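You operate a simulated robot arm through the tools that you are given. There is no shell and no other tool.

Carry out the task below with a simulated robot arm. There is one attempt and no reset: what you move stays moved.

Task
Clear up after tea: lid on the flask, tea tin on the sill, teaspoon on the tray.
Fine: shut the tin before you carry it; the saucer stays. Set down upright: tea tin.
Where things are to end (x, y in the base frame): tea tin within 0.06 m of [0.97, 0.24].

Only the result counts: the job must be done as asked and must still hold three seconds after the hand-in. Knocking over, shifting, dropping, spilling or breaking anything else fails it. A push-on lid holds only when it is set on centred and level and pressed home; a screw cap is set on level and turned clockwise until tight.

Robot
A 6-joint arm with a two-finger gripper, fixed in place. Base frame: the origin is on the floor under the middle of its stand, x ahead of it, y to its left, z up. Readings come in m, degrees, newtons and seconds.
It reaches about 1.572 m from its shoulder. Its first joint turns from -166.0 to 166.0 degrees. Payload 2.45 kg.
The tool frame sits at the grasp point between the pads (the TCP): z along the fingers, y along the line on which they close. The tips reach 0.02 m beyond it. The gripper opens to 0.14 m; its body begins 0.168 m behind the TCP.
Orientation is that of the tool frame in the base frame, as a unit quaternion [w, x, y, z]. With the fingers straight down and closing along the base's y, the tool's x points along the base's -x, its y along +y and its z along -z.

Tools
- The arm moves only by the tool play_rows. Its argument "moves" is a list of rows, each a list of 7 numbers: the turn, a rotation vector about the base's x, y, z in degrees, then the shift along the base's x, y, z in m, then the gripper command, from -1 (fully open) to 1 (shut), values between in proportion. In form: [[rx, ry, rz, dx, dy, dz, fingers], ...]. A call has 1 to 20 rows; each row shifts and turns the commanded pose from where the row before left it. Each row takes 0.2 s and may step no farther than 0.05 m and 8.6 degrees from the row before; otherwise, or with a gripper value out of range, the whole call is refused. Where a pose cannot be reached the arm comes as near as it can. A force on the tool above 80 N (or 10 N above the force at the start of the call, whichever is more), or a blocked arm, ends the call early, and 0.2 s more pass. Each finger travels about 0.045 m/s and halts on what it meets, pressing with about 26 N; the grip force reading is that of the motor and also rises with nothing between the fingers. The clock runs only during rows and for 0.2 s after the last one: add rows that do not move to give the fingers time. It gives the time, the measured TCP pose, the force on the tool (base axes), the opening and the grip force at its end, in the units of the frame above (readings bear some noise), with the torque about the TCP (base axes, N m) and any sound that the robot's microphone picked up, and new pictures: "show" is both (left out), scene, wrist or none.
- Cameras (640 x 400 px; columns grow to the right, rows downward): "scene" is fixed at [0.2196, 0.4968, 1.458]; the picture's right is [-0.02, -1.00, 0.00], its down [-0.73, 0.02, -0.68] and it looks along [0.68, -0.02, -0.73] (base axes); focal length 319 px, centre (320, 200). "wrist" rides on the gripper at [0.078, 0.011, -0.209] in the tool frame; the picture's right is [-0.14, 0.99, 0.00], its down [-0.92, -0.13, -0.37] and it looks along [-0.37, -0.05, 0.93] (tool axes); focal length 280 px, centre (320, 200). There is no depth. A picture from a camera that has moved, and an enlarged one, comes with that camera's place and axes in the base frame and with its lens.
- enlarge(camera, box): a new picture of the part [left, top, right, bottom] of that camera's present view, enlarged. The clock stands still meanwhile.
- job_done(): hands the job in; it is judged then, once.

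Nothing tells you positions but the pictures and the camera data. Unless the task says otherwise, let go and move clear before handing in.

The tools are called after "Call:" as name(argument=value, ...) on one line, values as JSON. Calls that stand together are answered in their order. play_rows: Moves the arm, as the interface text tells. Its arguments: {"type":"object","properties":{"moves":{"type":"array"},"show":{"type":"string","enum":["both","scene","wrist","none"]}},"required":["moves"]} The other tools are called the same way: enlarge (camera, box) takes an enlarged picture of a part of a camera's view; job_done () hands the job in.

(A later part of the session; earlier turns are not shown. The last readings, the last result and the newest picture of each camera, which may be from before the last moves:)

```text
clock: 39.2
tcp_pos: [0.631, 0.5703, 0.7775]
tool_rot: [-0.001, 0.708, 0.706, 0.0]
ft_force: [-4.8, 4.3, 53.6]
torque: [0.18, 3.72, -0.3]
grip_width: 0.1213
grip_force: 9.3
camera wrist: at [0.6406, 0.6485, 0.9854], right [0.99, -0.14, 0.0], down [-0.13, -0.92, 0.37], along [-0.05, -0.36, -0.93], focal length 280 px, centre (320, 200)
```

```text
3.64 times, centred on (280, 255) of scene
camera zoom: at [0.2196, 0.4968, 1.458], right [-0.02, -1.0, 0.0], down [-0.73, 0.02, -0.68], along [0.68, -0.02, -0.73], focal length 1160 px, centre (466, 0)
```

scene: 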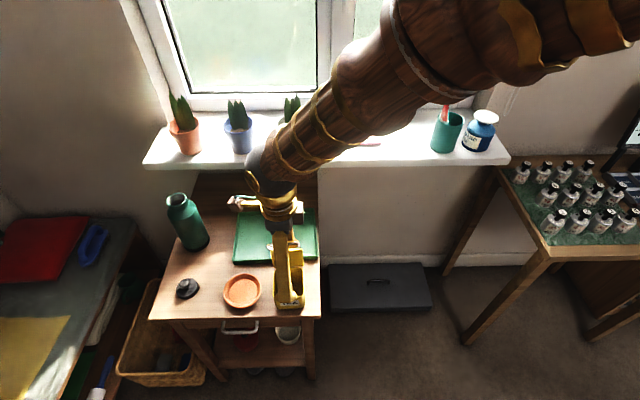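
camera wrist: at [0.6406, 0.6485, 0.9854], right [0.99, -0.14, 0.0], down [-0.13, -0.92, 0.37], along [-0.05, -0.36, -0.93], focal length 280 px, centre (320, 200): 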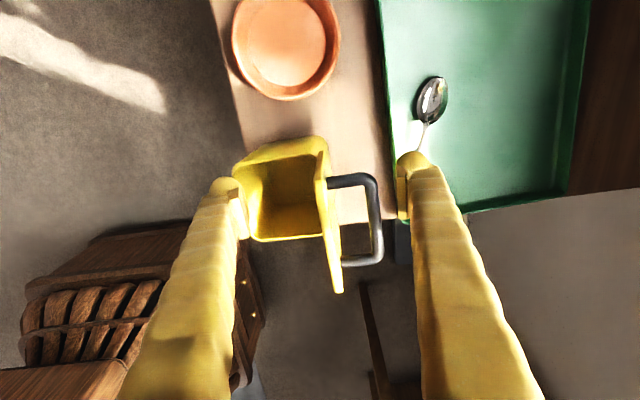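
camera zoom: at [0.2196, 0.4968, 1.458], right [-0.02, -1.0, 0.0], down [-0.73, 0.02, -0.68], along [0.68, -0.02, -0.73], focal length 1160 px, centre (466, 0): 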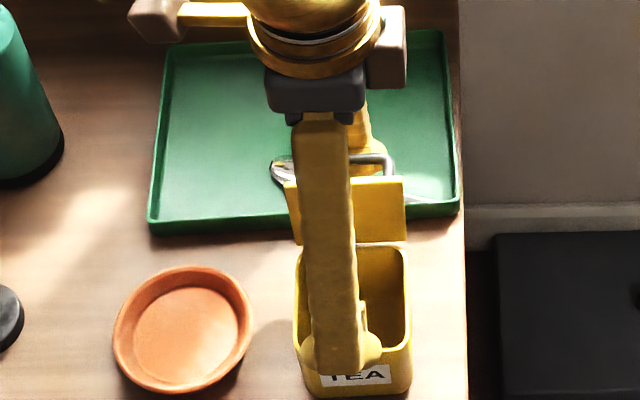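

The lid has swung up to about vertical, but there is a 53 N upward force on the front finger. I'll look closely before doing anything more.

Call:
enlarge(camera="wrist", box=[200, 130, 300, 260])

Call:
enlarge(camera="scene", box=[255, 230, 325, 320])

```text
3.08 times, centred on (250, 195) of wrist
camera zoom: at [0.6406, 0.6485, 0.9854], right [0.99, -0.14, 0.0], down [-0.13, -0.92, 0.37], along [-0.05, -0.36, -0.93], focal length 863 px, centre (535, 215)
```

zoom: 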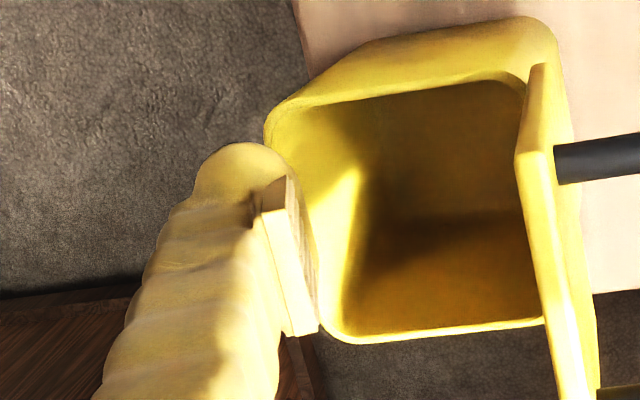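

```text
4.44 times, centred on (290, 275) of scene
camera zoom: at [0.2196, 0.4968, 1.458], right [-0.02, -1.0, 0.0], down [-0.73, 0.02, -0.68], along [0.68, -0.02, -0.73], focal length 1418 px, centre (453, -133)
```

zoom: 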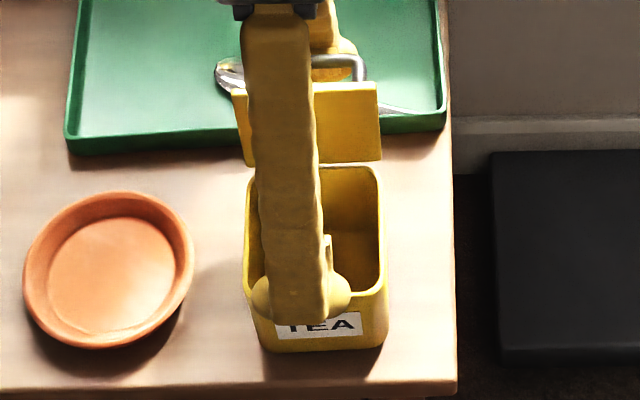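

The front finger has ridden onto the tin's rim, so the rim is only about z≈0.76. I'll lift straight up to unload it and check the tin.

Call:
play_rows(moves=[[0, 0, 0, 0, 0, 0.005, -0.571], [0, 0, 0, 0, 0, 0.007, -0.7], [0, 0, 0, 0.006, 0, 0.01, -1], [0, 0, 0, 0, 0, 0, -1], [0, 0, 0, 0, 0, 0, -1]])

Call:
enlarge(camera="wrist", box=[180, 80, 460, 280])

Call:
enlarge(camera="scene", box=[255, 230, 325, 320])

```text
clock: 40.4
tcp_pos: [0.6353, 0.5687, 0.7977]
tool_rot: [0.0, 0.708, 0.706, 0.0]
ft_force: [0.2, 0.0, -0.3]
torque: [0.01, 0.02, 0.01]
grip_width: 0.14
grip_force: 0.1
camera wrist: at [0.6468, 0.6473, 1.0057], right [0.99, -0.14, 0.0], down [-0.13, -0.92, 0.37], along [-0.05, -0.37, -0.93], focal length 280 px, centre (320, 200)
```

scene: 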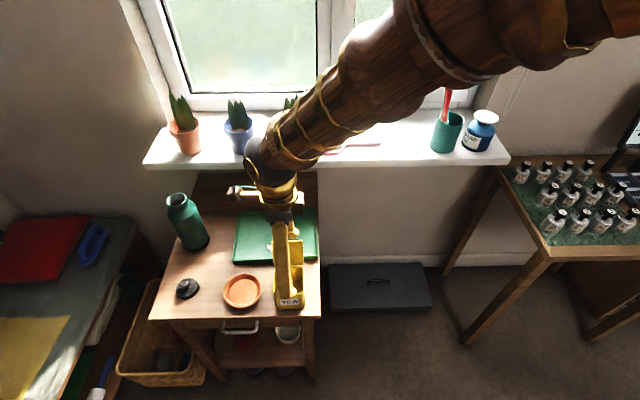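
wrist: 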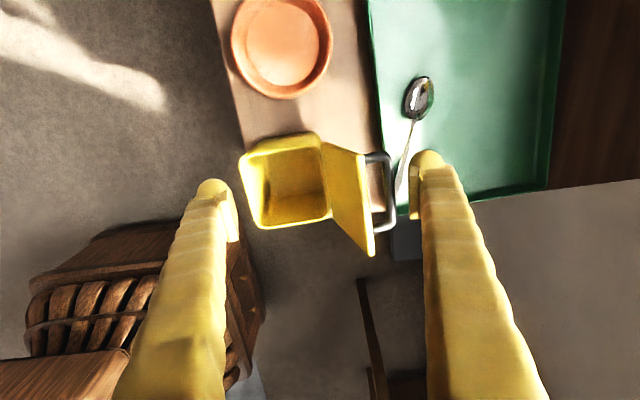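

```text
2.00 times, centred on (320, 180) of wrist
camera zoom: at [0.6468, 0.6473, 1.0057], right [0.99, -0.14, 0.0], down [-0.13, -0.92, 0.37], along [-0.05, -0.37, -0.93], focal length 561 px, centre (320, 240)
```

zoom: 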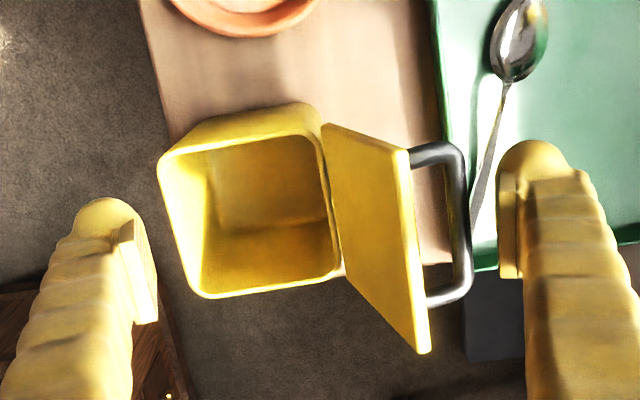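

```text
4.44 times, centred on (290, 275) of scene
camera zoom: at [0.2196, 0.4968, 1.458], right [-0.02, -1.0, 0.0], down [-0.73, 0.02, -0.68], along [0.68, -0.02, -0.73], focal length 1418 px, centre (453, -133)
```

zoom: 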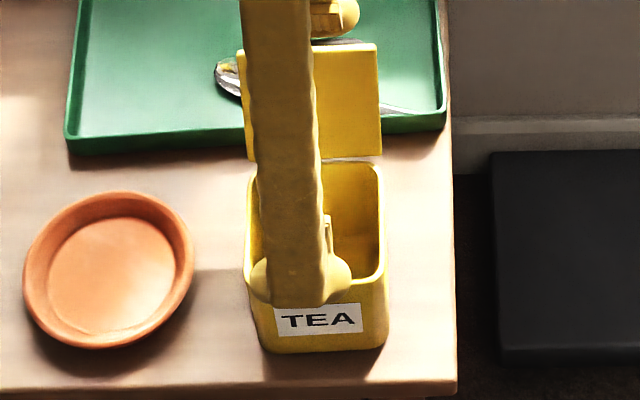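

The tin is upright again and the lid swung freely back, so the hinge is loose; my first push must have jammed on the lid's edge. With tips at z≈0.778 I'll now push the lid's handle slowly toward −x with the back finger only.

Call:
play_rows(moves=[[0, 0, 0, -0.004, 0, 0, -1], [0, 0, 0, -0.003, 0, 0, -1], [0, 0, 0, -0.002, 0, 0, -1], [0, 0, 0, -0.002, 0, 0, -1], [0, 0, 0, -0.002, 0, 0, -1], [0, 0, 0, -0.002, 0, 0, -1], [0, 0, 0, -0.002, 0, 0, -1], [0, 0, 0, -0.002, 0, 0, -1], [0, 0, 0, -0.002, 0, 0, -1]])

Call:
enlarge(camera="wrist", box=[180, 80, 460, 280])

Call:
enlarge(camera="scene", box=[255, 230, 325, 320])

```text
clock: 42.4
tcp_pos: [0.615, 0.5673, 0.7975]
tool_rot: [0.001, 0.708, 0.706, 0.0]
ft_force: [1.1, -0.5, 0.2]
torque: [0.0, -0.01, 0.03]
grip_width: 0.1402
grip_force: 0.0
camera wrist: at [0.6257, 0.6466, 1.0049], right [0.99, -0.14, 0.0], down [-0.13, -0.92, 0.37], along [-0.05, -0.37, -0.93], focal length 280 px, centre (320, 200)
```

scene: 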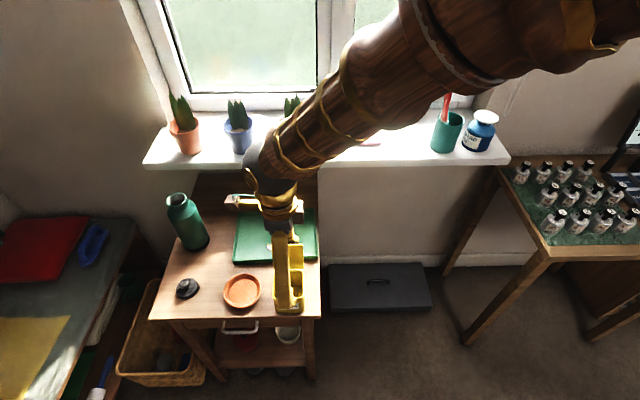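
wrist: 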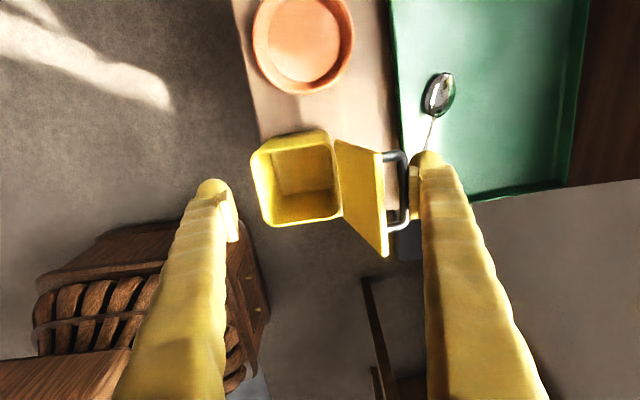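

```text
2.00 times, centred on (320, 180) of wrist
camera zoom: at [0.6257, 0.6466, 1.0049], right [0.99, -0.14, 0.0], down [-0.13, -0.92, 0.37], along [-0.05, -0.37, -0.93], focal length 561 px, centre (320, 240)
```

zoom: 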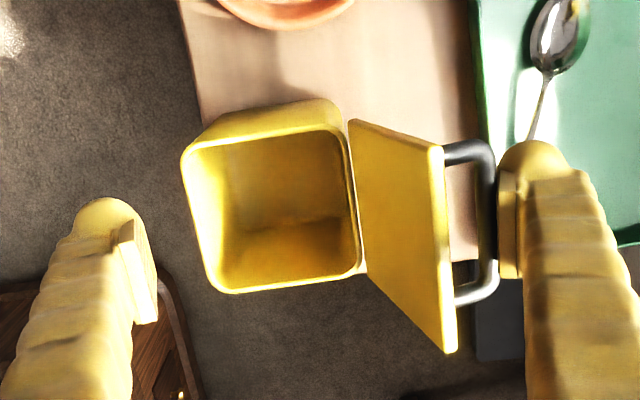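

```text
4.44 times, centred on (290, 275) of scene
camera zoom: at [0.2196, 0.4968, 1.458], right [-0.02, -1.0, 0.0], down [-0.73, 0.02, -0.68], along [0.68, -0.02, -0.73], focal length 1418 px, centre (453, -133)
```

zoom: 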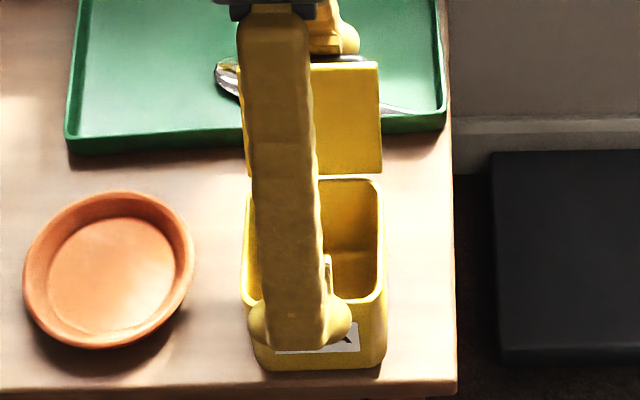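

The tin slid again instead, now about 1 cm from the table's front edge, so I'll stop pushing. I'll back off a little and lower the fingers to about z≈0.736 so the front finger truly holds the tin's front face, then squeeze.

Call:
play_rows(moves=[[0, 0, 0, 0.004, 0.002, 0, -1], [0, 0, 0, 0, 0, -0.014, -1], [0, 0, 0, 0, 0, -0.014, -1], [0, 0, 0, 0, 0, -0.013, -1], [0, 0, 0, 0, 0, 0, -1]])

Call:
enlarge(camera="wrist", box=[180, 80, 460, 280])

Call:
enlarge(camera="scene", box=[255, 230, 325, 320])

```text
clock: 43.6
tcp_pos: [0.6189, 0.5715, 0.7556]
tool_rot: [0.0, 0.708, 0.706, 0.0]
ft_force: [-0.4, 0.0, 1.2]
torque: [-0.02, -0.02, 0.02]
grip_width: 0.14
grip_force: 0.1
camera wrist: at [0.6293, 0.6494, 0.9635], right [0.99, -0.14, 0.0], down [-0.13, -0.92, 0.37], along [-0.05, -0.37, -0.93], focal length 280 px, centre (320, 200)
```

scene: 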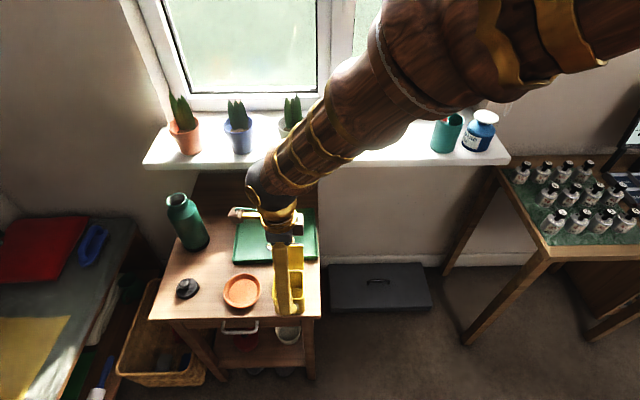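
wrist: 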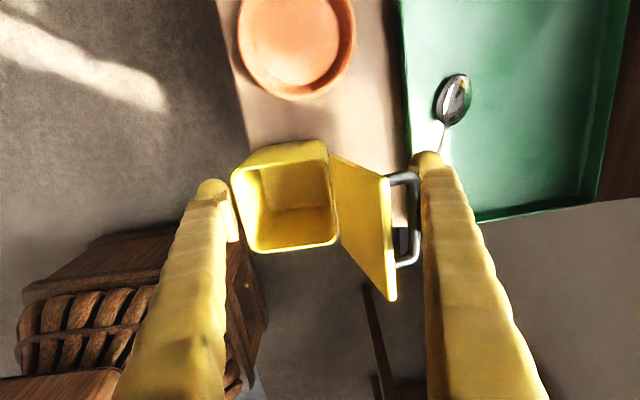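

```text
2.00 times, centred on (320, 180) of wrist
camera zoom: at [0.6293, 0.6494, 0.9635], right [0.99, -0.14, 0.0], down [-0.13, -0.92, 0.37], along [-0.05, -0.37, -0.93], focal length 561 px, centre (320, 240)
```

zoom: 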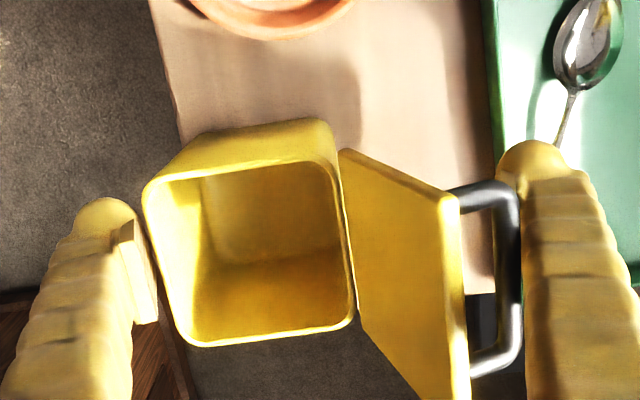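

```text
4.44 times, centred on (290, 275) of scene
camera zoom: at [0.2196, 0.4968, 1.458], right [-0.02, -1.0, 0.0], down [-0.73, 0.02, -0.68], along [0.68, -0.02, -0.73], focal length 1418 px, centre (453, -133)
```

zoom: 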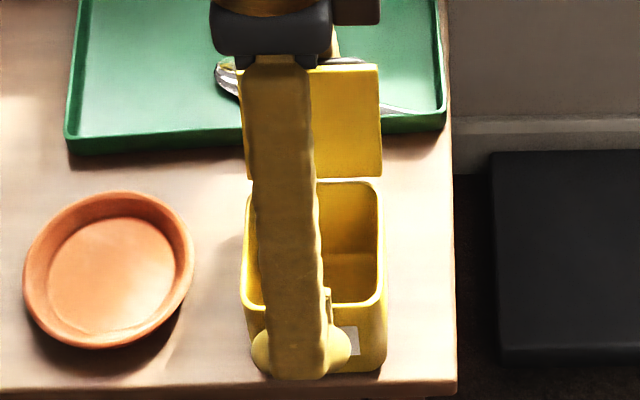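

Now the front finger sits clearly in front of the tin's face, below the rim. I'll close slowly and watch the lid.

Call:
play_rows(moves=[[0, 0, 0, 0, 0, 0, -0.9], [0, 0, 0, 0, 0, 0, -0.83], [0, 0, 0, 0, 0, 0, -0.77], [0, 0, 0, 0, 0, 0, -0.7], [0, 0, 0, 0, 0, 0, -0.65], [0, 0, 0, 0, 0, 0, -0.6], [0, 0, 0, 0, 0, 0, -0.6]])

Call:
enlarge(camera="wrist", box=[180, 80, 460, 280])

Call:
enlarge(camera="scene", box=[255, 230, 325, 320])

```text
clock: 45.2
tcp_pos: [0.6178, 0.5716, 0.7565]
tool_rot: [0.0, 0.708, 0.707, 0.0]
ft_force: [-11.5, 5.6, 32.6]
torque: [0.39, 0.59, 0.02]
grip_width: 0.1318
grip_force: 26.0
camera wrist: at [0.6289, 0.6495, 0.9643], right [0.99, -0.14, 0.0], down [-0.13, -0.92, 0.37], along [-0.05, -0.37, -0.93], focal length 280 px, centre (320, 200)
```

scene: 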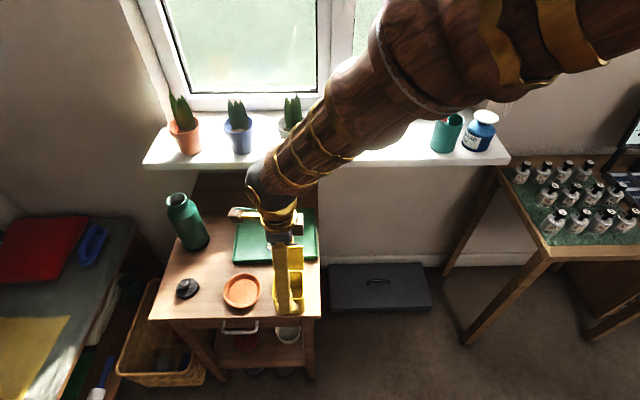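
wrist: 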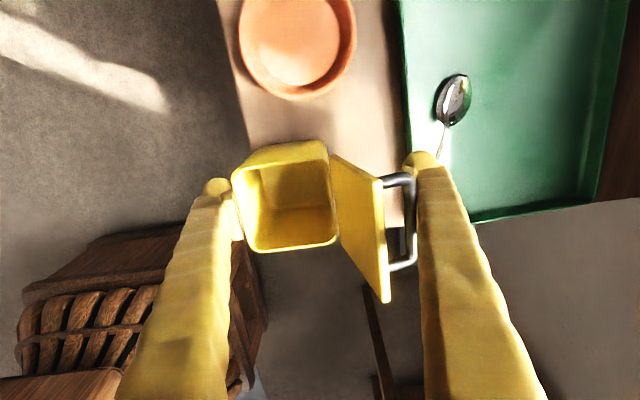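

```text
2.00 times, centred on (320, 180) of wrist
camera zoom: at [0.6289, 0.6495, 0.9643], right [0.99, -0.14, 0.0], down [-0.13, -0.92, 0.37], along [-0.05, -0.37, -0.93], focal length 561 px, centre (320, 240)
```

zoom: 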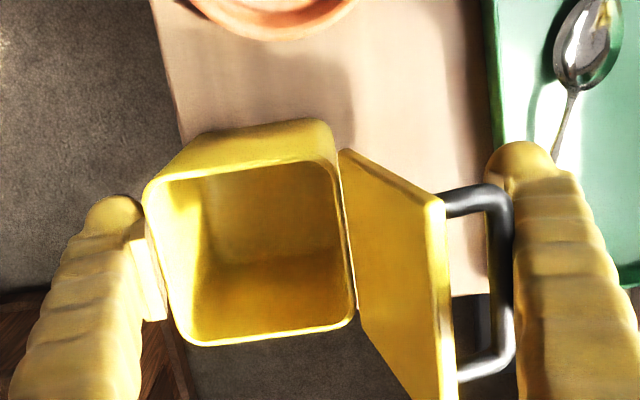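

```text
4.44 times, centred on (290, 275) of scene
camera zoom: at [0.2196, 0.4968, 1.458], right [-0.02, -1.0, 0.0], down [-0.73, 0.02, -0.68], along [0.68, -0.02, -0.73], focal length 1418 px, centre (453, -133)
```

zoom: 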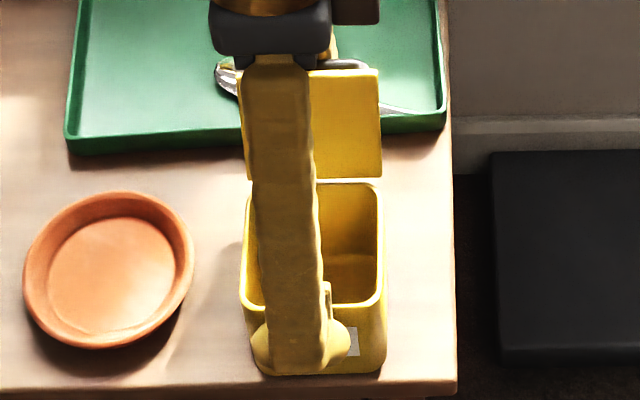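

The crossbar of the lid's handle locks by friction when pushed sideways; I should push the lid's free edge above the handle instead. First I'll open, and use the front finger low down to slide the tin gently back from the table edge by about 2 cm.

Call:
play_rows(moves=[[0, 0, 0, 0, 0, 0, -1], [0, 0, 0, 0, 0, 0, -1], [0, 0, 0, 0, 0, -0.012, -1], [0, 0, 0, 0.003, 0, 0, -1], [0, 0, 0, 0.003, 0, 0, -1], [0, 0, 0, 0.003, 0, 0, -1], [0, 0, 0, 0.003, 0, 0, -1], [0, 0, 0, 0.003, 0, 0, -1], [0, 0, 0, 0.003, 0, 0, -1], [0, 0, 0, 0.003, 0, 0, -1], [0, 0, 0, 0.003, 0, 0, -1], [0, 0, 0, 0.003, 0, 0, -1], [0, 0, 0, 0, 0, 0, -1]])

Call:
enlarge(camera="wrist", box=[180, 80, 460, 280])

Call:
enlarge(camera="scene", box=[255, 230, 325, 320])

```text
clock: 48.0
tcp_pos: [0.6458, 0.5696, 0.7443]
tool_rot: [0.0, 0.707, 0.707, 0.0]
ft_force: [-22.3, 0.1, 61.4]
torque: [0.87, 1.81, 0.35]
grip_width: 0.1407
grip_force: 0.6
camera wrist: at [0.6564, 0.6493, 0.9527], right [0.99, -0.14, 0.0], down [-0.13, -0.92, 0.37], along [-0.05, -0.37, -0.93], focal length 280 px, centre (320, 200)
```

scene: 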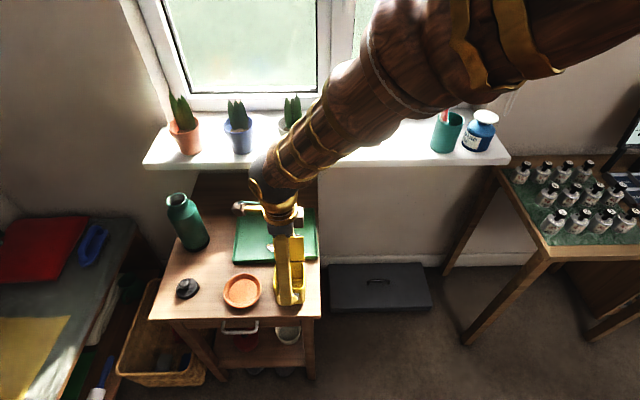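
wrist: 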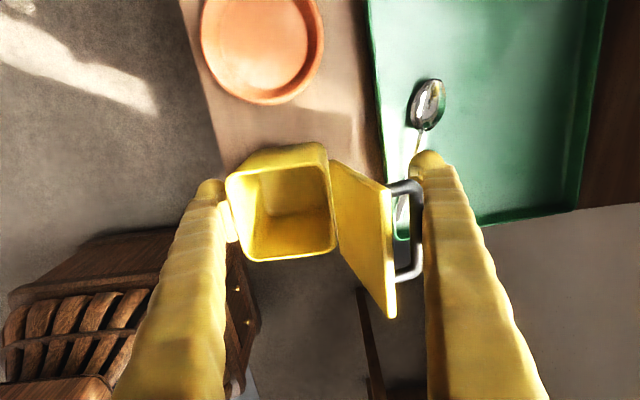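

```text
2.00 times, centred on (320, 180) of wrist
camera zoom: at [0.6564, 0.6493, 0.9527], right [0.99, -0.14, 0.0], down [-0.13, -0.92, 0.37], along [-0.05, -0.37, -0.93], focal length 561 px, centre (320, 240)
```

zoom: 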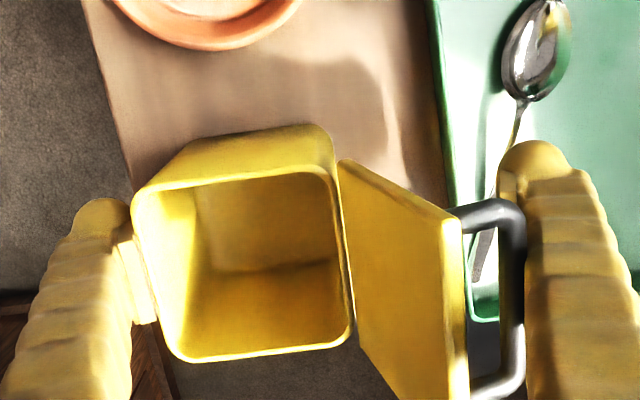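

```text
4.44 times, centred on (290, 275) of scene
camera zoom: at [0.2196, 0.4968, 1.458], right [-0.02, -1.0, 0.0], down [-0.73, 0.02, -0.68], along [0.68, -0.02, -0.73], focal length 1418 px, centre (453, -133)
```

zoom: 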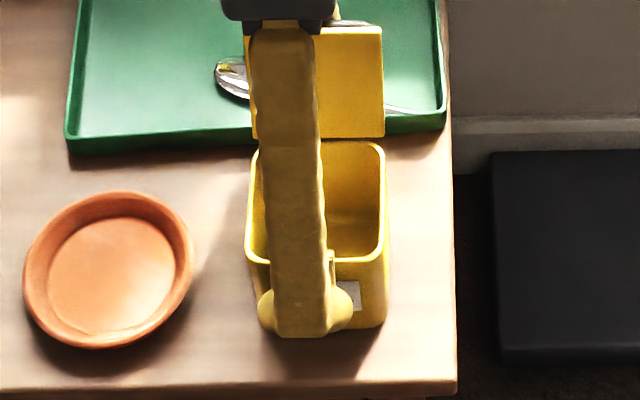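

The tin slid back to about x≈0.58–0.65, but the tool shows about 60 N upward, which I don't understand yet. I'll hold still a moment and read again.

Call:
play_rows(moves=[[0, 0, 0, -0.002, 0, 0.002, -1], [0, 0, 0, -0.002, 0, 0.002, -1], [0, 0, 0, 0, 0, 0, -1]], show="none")

```text
clock: 48.8
tcp_pos: [0.6414, 0.5716, 0.7479]
tool_rot: [0.0, 0.708, 0.706, -0.001]
ft_force: [0.2, 0.2, 0.7]
torque: [0.02, 0.01, -0.02]
grip_width: 0.1401
grip_force: 0.1
```

Backing off 4 mm cleared it completely. Now I'll raise so the back finger's tip is above the lid's handle but below the free edge (TCP z≈0.822) and check the geometry.

Call:
play_rows(moves=[[0, 0, 0, 0.002, 0, 0.025, -1], [0, 0, 0, 0.002, 0, 0.025, -1], [0, 0, 0, 0, -0.001, 0.024, -1], [0, 0, 0, 0, 0, 0, -1], [0, 0, 0, 0, 0, 0, -1]])

Call:
enlarge(camera="wrist", box=[180, 80, 460, 280])

Call:
enlarge(camera="scene", box=[140, 170, 340, 340])

```text
clock: 50.0
tcp_pos: [0.6469, 0.5695, 0.8228]
tool_rot: [0.001, 0.707, 0.707, 0.0]
ft_force: [0.3, 0.1, 0.2]
torque: [-0.01, 0.05, 0.0]
grip_width: 0.1398
grip_force: 0.0
camera wrist: at [0.6566, 0.6482, 1.0302], right [0.99, -0.14, 0.0], down [-0.13, -0.92, 0.37], along [-0.05, -0.37, -0.93], focal length 280 px, centre (320, 200)
```

scene: 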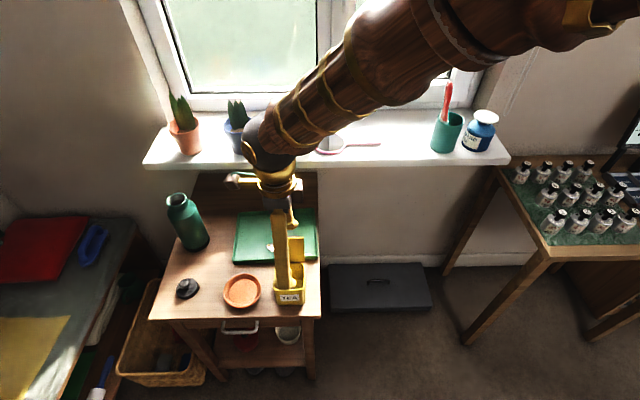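
wrist: 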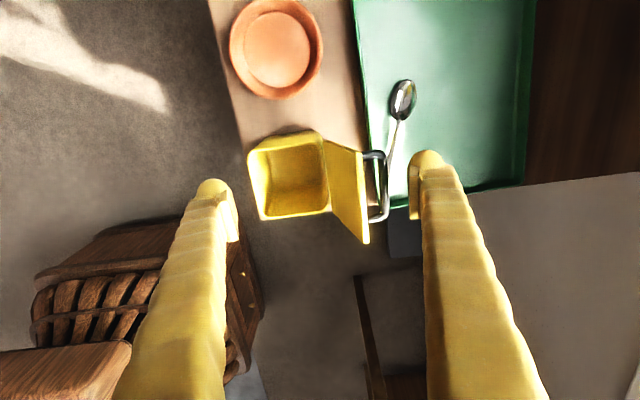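

```text
2.00 times, centred on (320, 180) of wrist
camera zoom: at [0.6566, 0.6482, 1.0302], right [0.99, -0.14, 0.0], down [-0.13, -0.92, 0.37], along [-0.05, -0.37, -0.93], focal length 561 px, centre (320, 240)
```

zoom: 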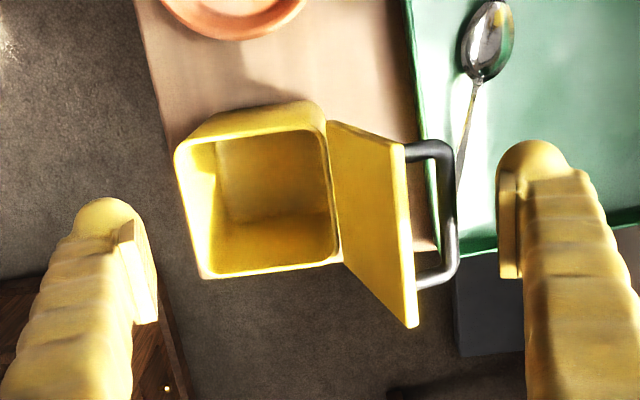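

```text
2.35 times, centred on (240, 255) of scene
camera zoom: at [0.2196, 0.4968, 1.458], right [-0.02, -1.0, 0.0], down [-0.73, 0.02, -0.68], along [0.68, -0.02, -0.73], focal length 751 px, centre (508, 71)
```

zoom: 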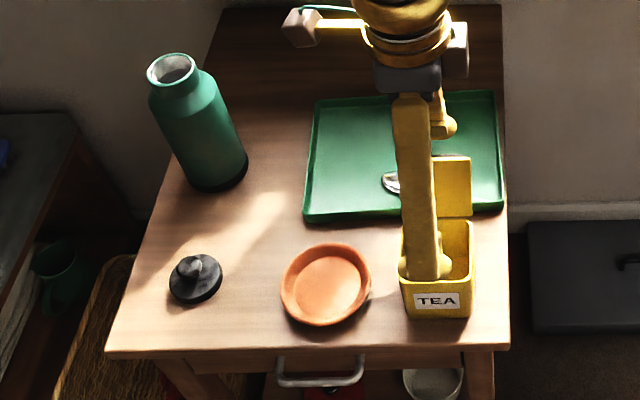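

The tin is at x≈0.577–0.651 again and the free edge is near (0.682, z≈0.825); the back finger tip at z≈0.803 passes above the handle. I'll push −x slowly against the free edge.

Call:
play_rows(moves=[[0, 0, 0, -0.01, 0, 0, -1], [0, 0, 0, -0.01, 0, 0, -1], [0, 0, 0, -0.008, 0, 0, -1], [0, 0, 0, -0.003, 0, 0, -1], [0, 0, 0, -0.0025, 0, 0, -1], [0, 0, 0, -0.0025, 0, 0, -1], [0, 0, 0, -0.0025, 0, 0, -1], [0, 0, 0, -0.0025, 0, 0, -1], [0, 0, 0, -0.0025, 0, 0, -1]])

Call:
enlarge(camera="wrist", box=[180, 80, 460, 280])

Call:
enlarge(camera="scene", box=[255, 230, 325, 320])

```text
clock: 52.0
tcp_pos: [0.6022, 0.5714, 0.8238]
tool_rot: [0.0, 0.708, 0.706, -0.001]
ft_force: [3.3, 0.1, 7.4]
torque: [-0.07, -0.52, 0.02]
grip_width: 0.1399
grip_force: 0.0
camera wrist: at [0.6129, 0.6487, 1.0305], right [0.99, -0.14, 0.0], down [-0.13, -0.92, 0.37], along [-0.05, -0.37, -0.93], focal length 280 px, centre (320, 200)
```

scene: 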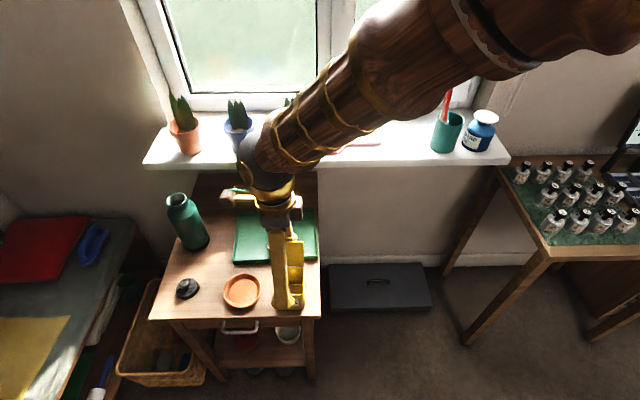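
wrist: 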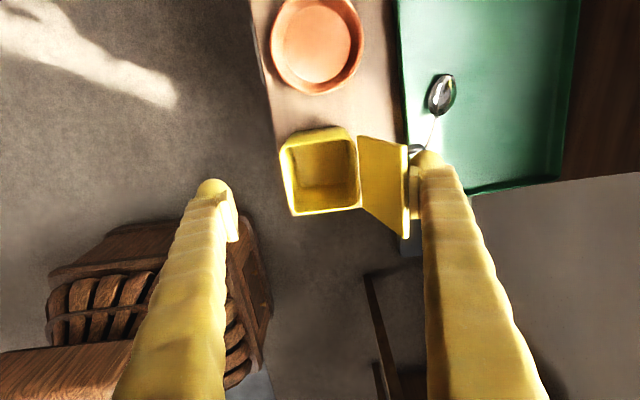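

```text
2.00 times, centred on (320, 180) of wrist
camera zoom: at [0.6129, 0.6487, 1.0305], right [0.99, -0.14, 0.0], down [-0.13, -0.92, 0.37], along [-0.05, -0.37, -0.93], focal length 561 px, centre (320, 240)
```

zoom: 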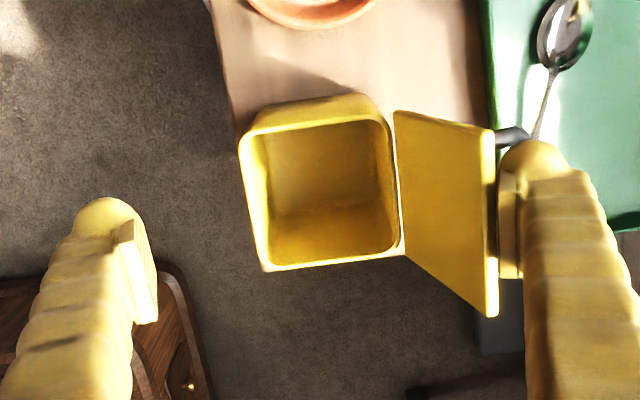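

```text
4.44 times, centred on (290, 275) of scene
camera zoom: at [0.2196, 0.4968, 1.458], right [-0.02, -1.0, 0.0], down [-0.73, 0.02, -0.68], along [0.68, -0.02, -0.73], focal length 1418 px, centre (453, -133)
```

zoom: 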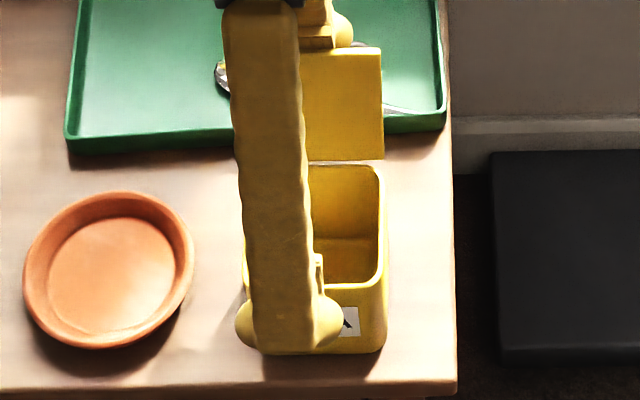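

The contact force points straight along the lid into the hinge: the pads grip so strongly that the lid acts as a strut and the tin slides. I'll move the finger along the lid's own arc (−x and a little up) instead.

Call:
play_rows(moves=[[0, 0, 0, -0.001, 0, 0.001, -1], [0, 0, 0, -0.0028, 0, 0.0014, -1], [0, 0, 0, -0.0029, 0, 0.0012, -1], [0, 0, 0, -0.003, 0, 0.001, -1], [0, 0, 0, -0.003, 0, 0.0008, -1], [0, 0, 0, -0.003, 0, 0.0008, -1]])

Call:
enlarge(camera="wrist", box=[180, 80, 460, 280])

Call:
enlarge(camera="scene", box=[255, 230, 325, 320])

```text
clock: 53.4
tcp_pos: [0.586, 0.5718, 0.8278]
tool_rot: [0.001, 0.707, 0.707, 0.0]
ft_force: [0.3, 0.6, 0.8]
torque: [-0.02, 0.0, 0.03]
grip_width: 0.14
grip_force: 0.0
camera wrist: at [0.5966, 0.649, 1.0362], right [0.99, -0.14, 0.0], down [-0.13, -0.92, 0.37], along [-0.05, -0.37, -0.93], focal length 280 px, centre (320, 200)
```

scene: 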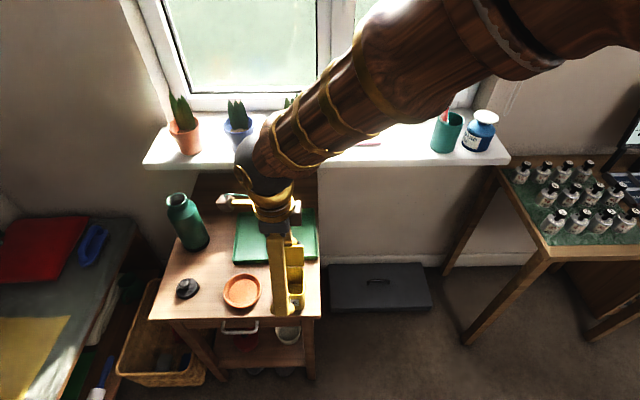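
wrist: 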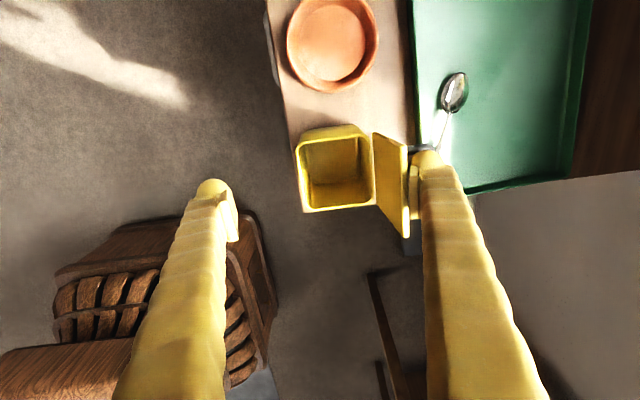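

```text
2.00 times, centred on (320, 180) of wrist
camera zoom: at [0.5966, 0.649, 1.0362], right [0.99, -0.14, 0.0], down [-0.13, -0.92, 0.37], along [-0.05, -0.37, -0.93], focal length 561 px, centre (320, 240)
```

zoom: 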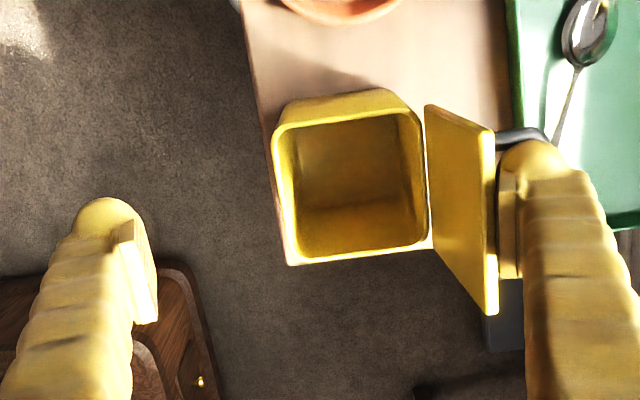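

```text
4.44 times, centred on (290, 275) of scene
camera zoom: at [0.2196, 0.4968, 1.458], right [-0.02, -1.0, 0.0], down [-0.73, 0.02, -0.68], along [0.68, -0.02, -0.73], focal length 1418 px, centre (453, -133)
```

zoom: 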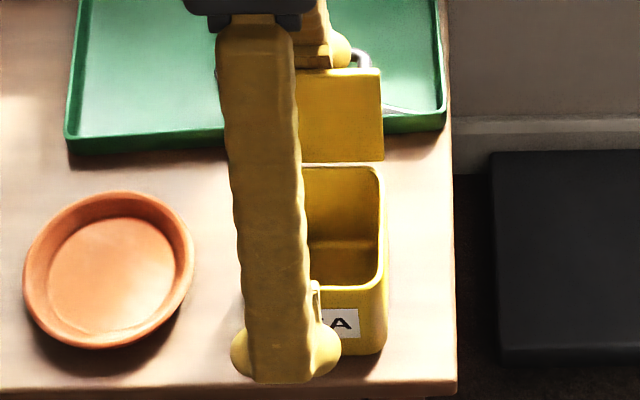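

It works: the lid is turning (about 11° short of vertical) and the tin stays put. I'll keep following the arc past vertical.

Call:
play_rows(moves=[[0, 0, 0, -0.0025, 0, 0.0005, -1], [0, 0, 0, -0.0031, 0, 0.0005, -1], [0, 0, 0, -0.0031, 0, 0.0003, -1], [0, 0, 0, -0.0031, 0, 0.0002, -1], [0, 0, 0, -0.0031, 0, 0.0001, -1], [0, 0, 0, -0.0031, 0, 0, -1], [0, 0, 0, -0.0031, 0, -0.0002, -1], [0, 0, 0, -0.0031, 0, -0.0003, -1], [0, 0, 0, 0, 0, 0, -1]])

Call:
enlarge(camera="wrist", box=[180, 80, 460, 280])

Call:
enlarge(camera="scene", box=[255, 230, 325, 320])

```text
clock: 55.4
tcp_pos: [0.5618, 0.5701, 0.8282]
tool_rot: [0.0, 0.708, 0.706, -0.001]
ft_force: [-1.0, -0.5, -0.2]
torque: [-0.02, -0.03, -0.08]
grip_width: 0.1401
grip_force: 0.0
camera wrist: at [0.5731, 0.6488, 1.037], right [0.99, -0.14, 0.0], down [-0.13, -0.92, 0.37], along [-0.05, -0.37, -0.93], focal length 280 px, centre (320, 200)
```

scene: 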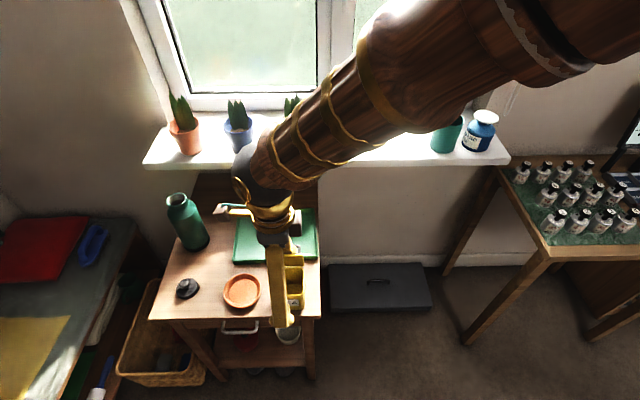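
wrist: 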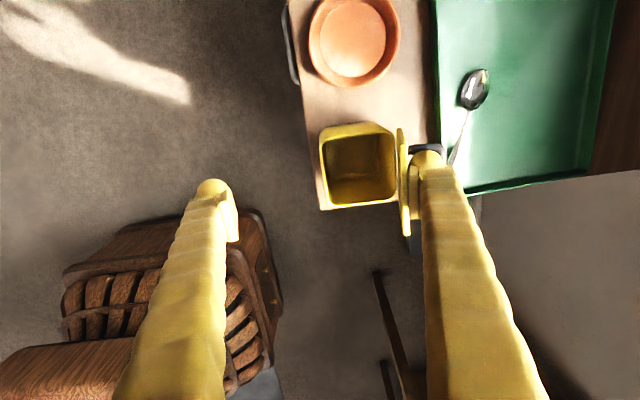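

```text
2.00 times, centred on (320, 180) of wrist
camera zoom: at [0.5731, 0.6488, 1.037], right [0.99, -0.14, 0.0], down [-0.13, -0.92, 0.37], along [-0.05, -0.37, -0.93], focal length 561 px, centre (320, 240)
```

zoom: 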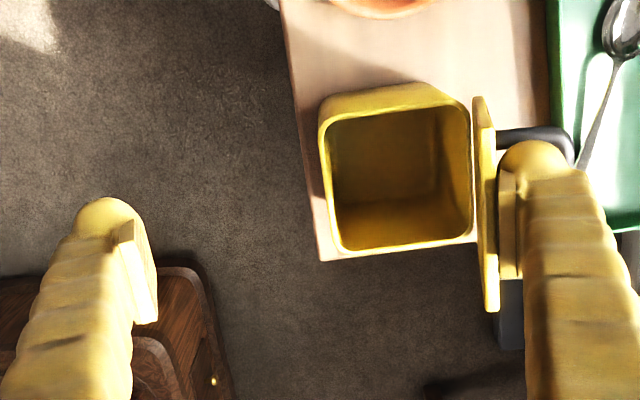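

```text
4.44 times, centred on (290, 275) of scene
camera zoom: at [0.2196, 0.4968, 1.458], right [-0.02, -1.0, 0.0], down [-0.73, 0.02, -0.68], along [0.68, -0.02, -0.73], focal length 1418 px, centre (453, -133)
```

zoom: 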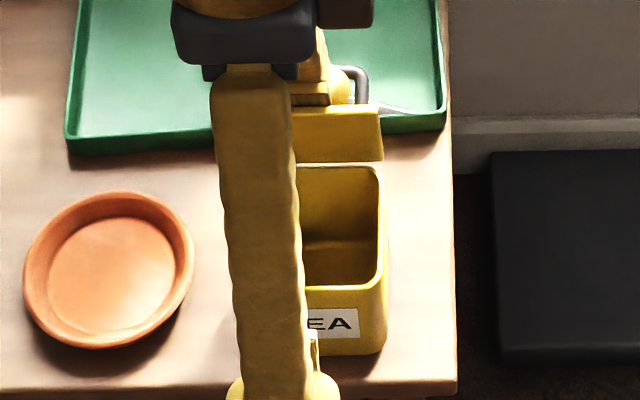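

The lid is now about 10° past vertical. I'll back the finger off a few millimetres to see whether the lid falls shut by itself.

Call:
play_rows(moves=[[0, 0, 0, 0.004, 0, 0, -1], [0, 0, 0, 0, 0, 0, -1], [0, 0, 0, 0, 0, 0, -1]])

Call:
enlarge(camera="wrist", box=[180, 80, 460, 280])

```text
clock: 56.2
tcp_pos: [0.5658, 0.5697, 0.8293]
tool_rot: [0.0, 0.708, 0.706, 0.0]
ft_force: [-1.0, -1.1, 1.1]
torque: [-0.03, -0.05, -0.07]
grip_width: 0.14
grip_force: 0.1
camera wrist: at [0.5774, 0.6485, 1.037], right [0.99, -0.14, 0.0], down [-0.13, -0.92, 0.37], along [-0.05, -0.37, -0.93], focal length 280 px, centre (320, 200)
```

scene: 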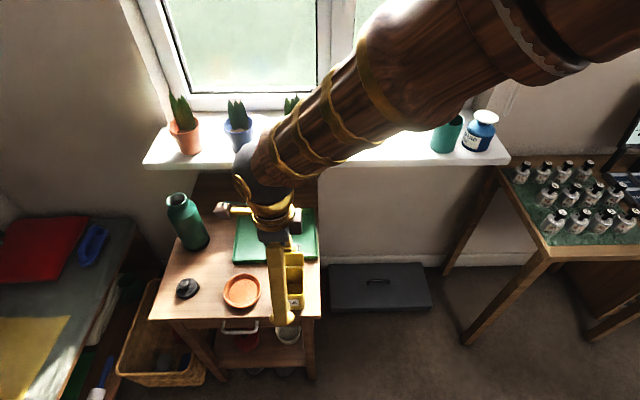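
wrist: 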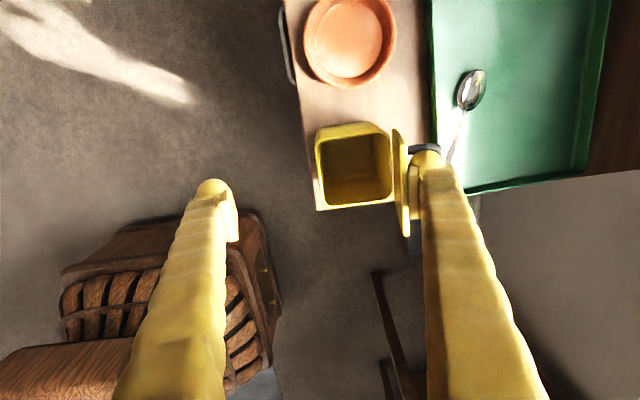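

```text
2.00 times, centred on (320, 180) of wrist
camera zoom: at [0.5774, 0.6485, 1.037], right [0.99, -0.14, 0.0], down [-0.13, -0.92, 0.37], along [-0.05, -0.37, -0.93], focal length 561 px, centre (320, 240)
```

zoom: 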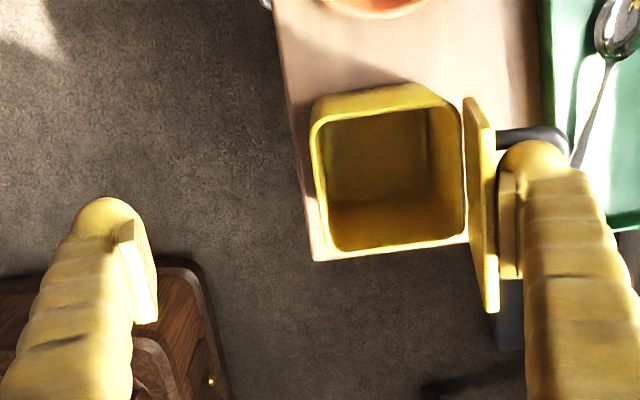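

The lid follows the finger back—its heavy handle keeps it tipping open until it is well past vertical. I'll raise the finger a bit on the lid, then continue the arc to about 45° past vertical.

Call:
play_rows(moves=[[0, 0, 0, 0, 0, 0.004, -1], [0, 0, 0, 0, 0, 0.004, -1], [0, 0, 0, -0.0031, 0, -0.0005, -1], [0, 0, 0, -0.0031, 0, -0.0006, -1], [0, 0, 0, -0.003, 0, -0.0007, -1], [0, 0, 0, -0.0031, 0, -0.0008, -1], [0, 0, 0, -0.003, 0, -0.001, -1], [0, 0, 0, -0.0029, 0, -0.0011, -1], [0, 0, 0, -0.0029, 0, -0.0013, -1], [0, 0, 0, -0.0028, 0, -0.0013, -1], [0, 0, 0, -0.0028, 0, -0.0015, -1], [0, 0, 0, -0.0027, 0, -0.0016, -1], [0, 0, 0, 0, 0, 0, -1]])

Call:
enlarge(camera="wrist", box=[260, 80, 540, 280])

Call:
enlarge(camera="scene", box=[255, 230, 325, 320])

```text
clock: 59.0
tcp_pos: [0.5369, 0.5691, 0.8274]
tool_rot: [0.001, 0.708, 0.706, 0.0]
ft_force: [-0.5, -1.0, 0.1]
torque: [0.02, -0.07, -0.03]
grip_width: 0.14
grip_force: 0.1
camera wrist: at [0.5476, 0.6479, 1.0351], right [0.99, -0.14, 0.0], down [-0.13, -0.92, 0.37], along [-0.05, -0.37, -0.93], focal length 280 px, centre (320, 200)
```

scene: 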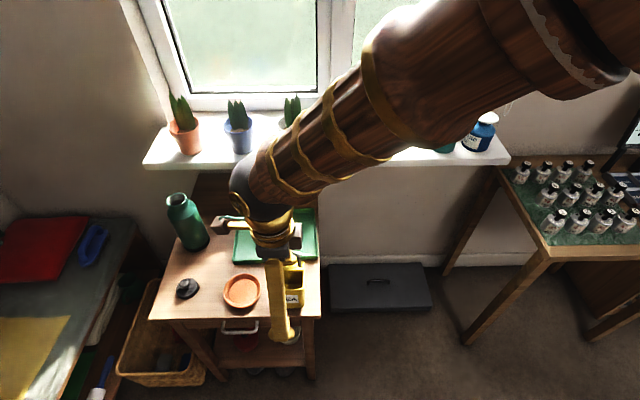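
wrist: 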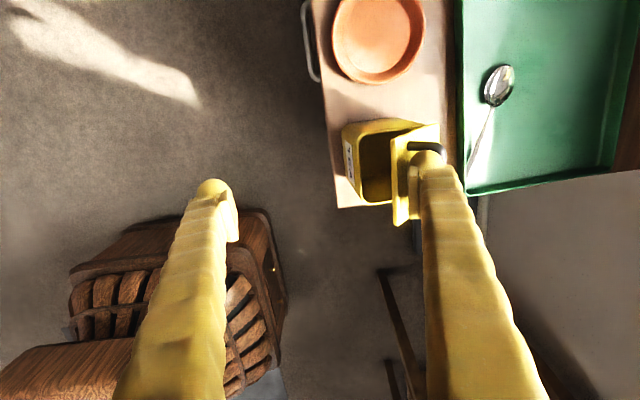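

```text
2.00 times, centred on (400, 180) of wrist
camera zoom: at [0.5476, 0.6479, 1.0351], right [0.99, -0.14, 0.0], down [-0.13, -0.92, 0.37], along [-0.05, -0.37, -0.93], focal length 561 px, centre (160, 240)
```

zoom: 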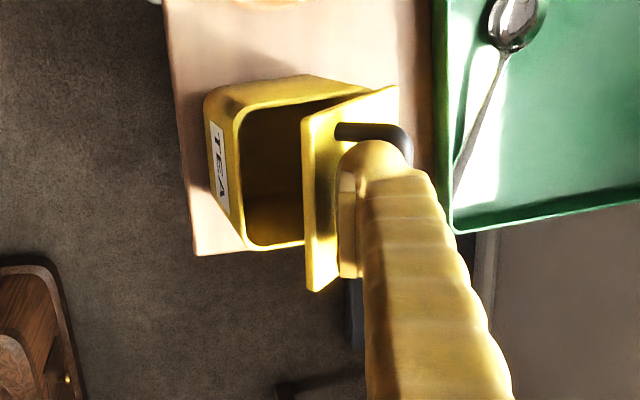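

```text
4.44 times, centred on (290, 275) of scene
camera zoom: at [0.2196, 0.4968, 1.458], right [-0.02, -1.0, 0.0], down [-0.73, 0.02, -0.68], along [0.68, -0.02, -0.73], focal length 1418 px, centre (453, -133)
```

zoom: 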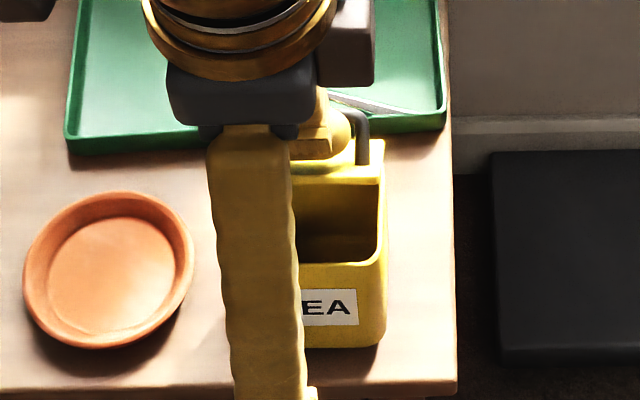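

The lid is about 35–40° past vertical, but the finger's tip is wedged between lid and handle and has tilted the tin back a few degrees. I'll ease the finger up and slightly back to free it.

Call:
play_rows(moves=[[0, 0, 0, 0.001, 0, 0.003, -1], [0, 0, 0, 0.001, 0, 0.004, -1], [0, 0, 0, 0.0005, 0, 0.004, -1], [0, 0, 0, 0, 0, 0.004, -1], [0, 0, 0, 0, 0, 0, -1]])

Call:
enlarge(camera="wrist", box=[260, 80, 540, 280])

Call:
enlarge(camera="scene", box=[255, 230, 325, 320])

```text
clock: 60.2
tcp_pos: [0.5392, 0.5697, 0.8412]
tool_rot: [0.001, 0.708, 0.706, -0.001]
ft_force: [-0.7, 0.2, 0.5]
torque: [0.0, -0.02, 0.0]
grip_width: 0.1402
grip_force: 0.0
camera wrist: at [0.5505, 0.6486, 1.0498], right [0.99, -0.14, 0.0], down [-0.13, -0.92, 0.37], along [-0.05, -0.37, -0.93], focal length 280 px, centre (320, 200)
```

scene: 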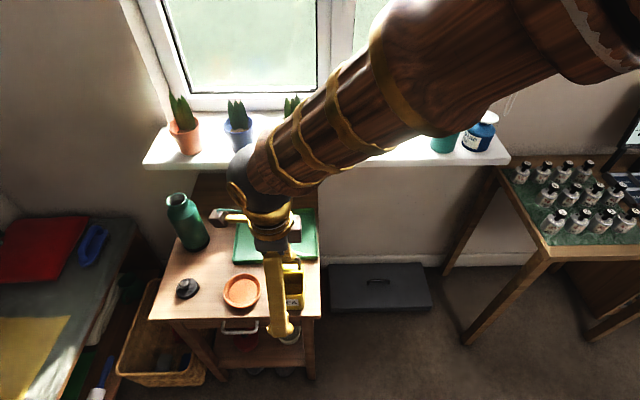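
wrist: 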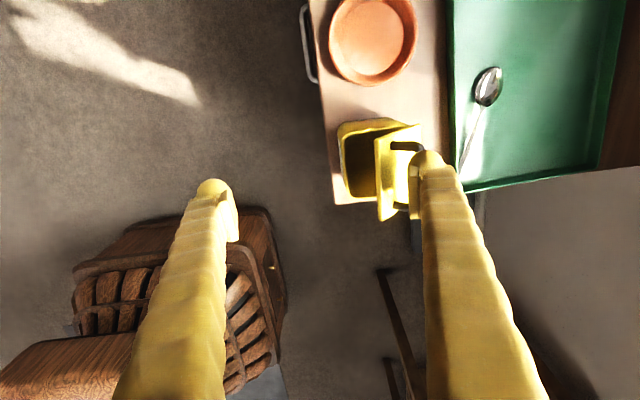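

```text
2.00 times, centred on (400, 180) of wrist
camera zoom: at [0.5505, 0.6486, 1.0498], right [0.99, -0.14, 0.0], down [-0.13, -0.92, 0.37], along [-0.05, -0.37, -0.93], focal length 561 px, centre (160, 240)
```

zoom: 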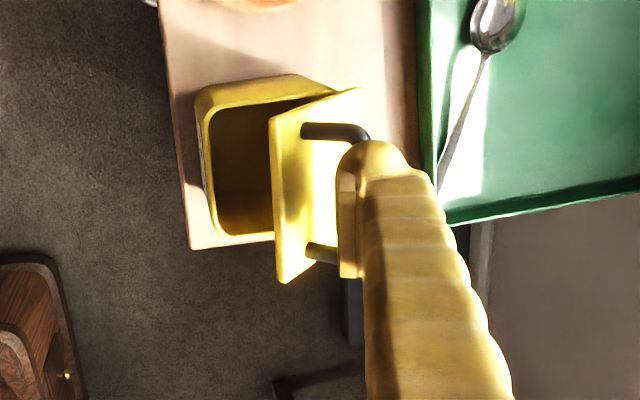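

```text
4.44 times, centred on (290, 275) of scene
camera zoom: at [0.2196, 0.4968, 1.458], right [-0.02, -1.0, 0.0], down [-0.73, 0.02, -0.68], along [0.68, -0.02, -0.73], focal length 1418 px, centre (453, -133)
```

zoom: 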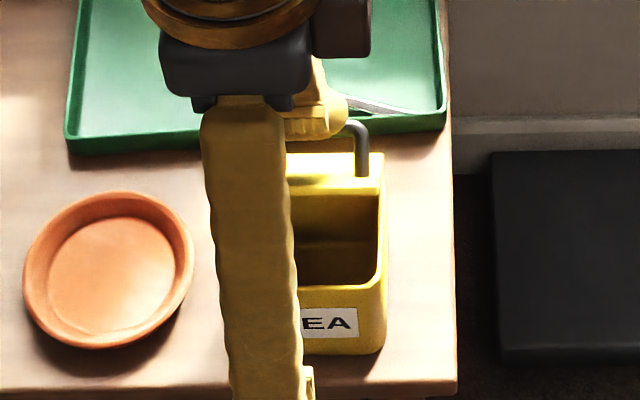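

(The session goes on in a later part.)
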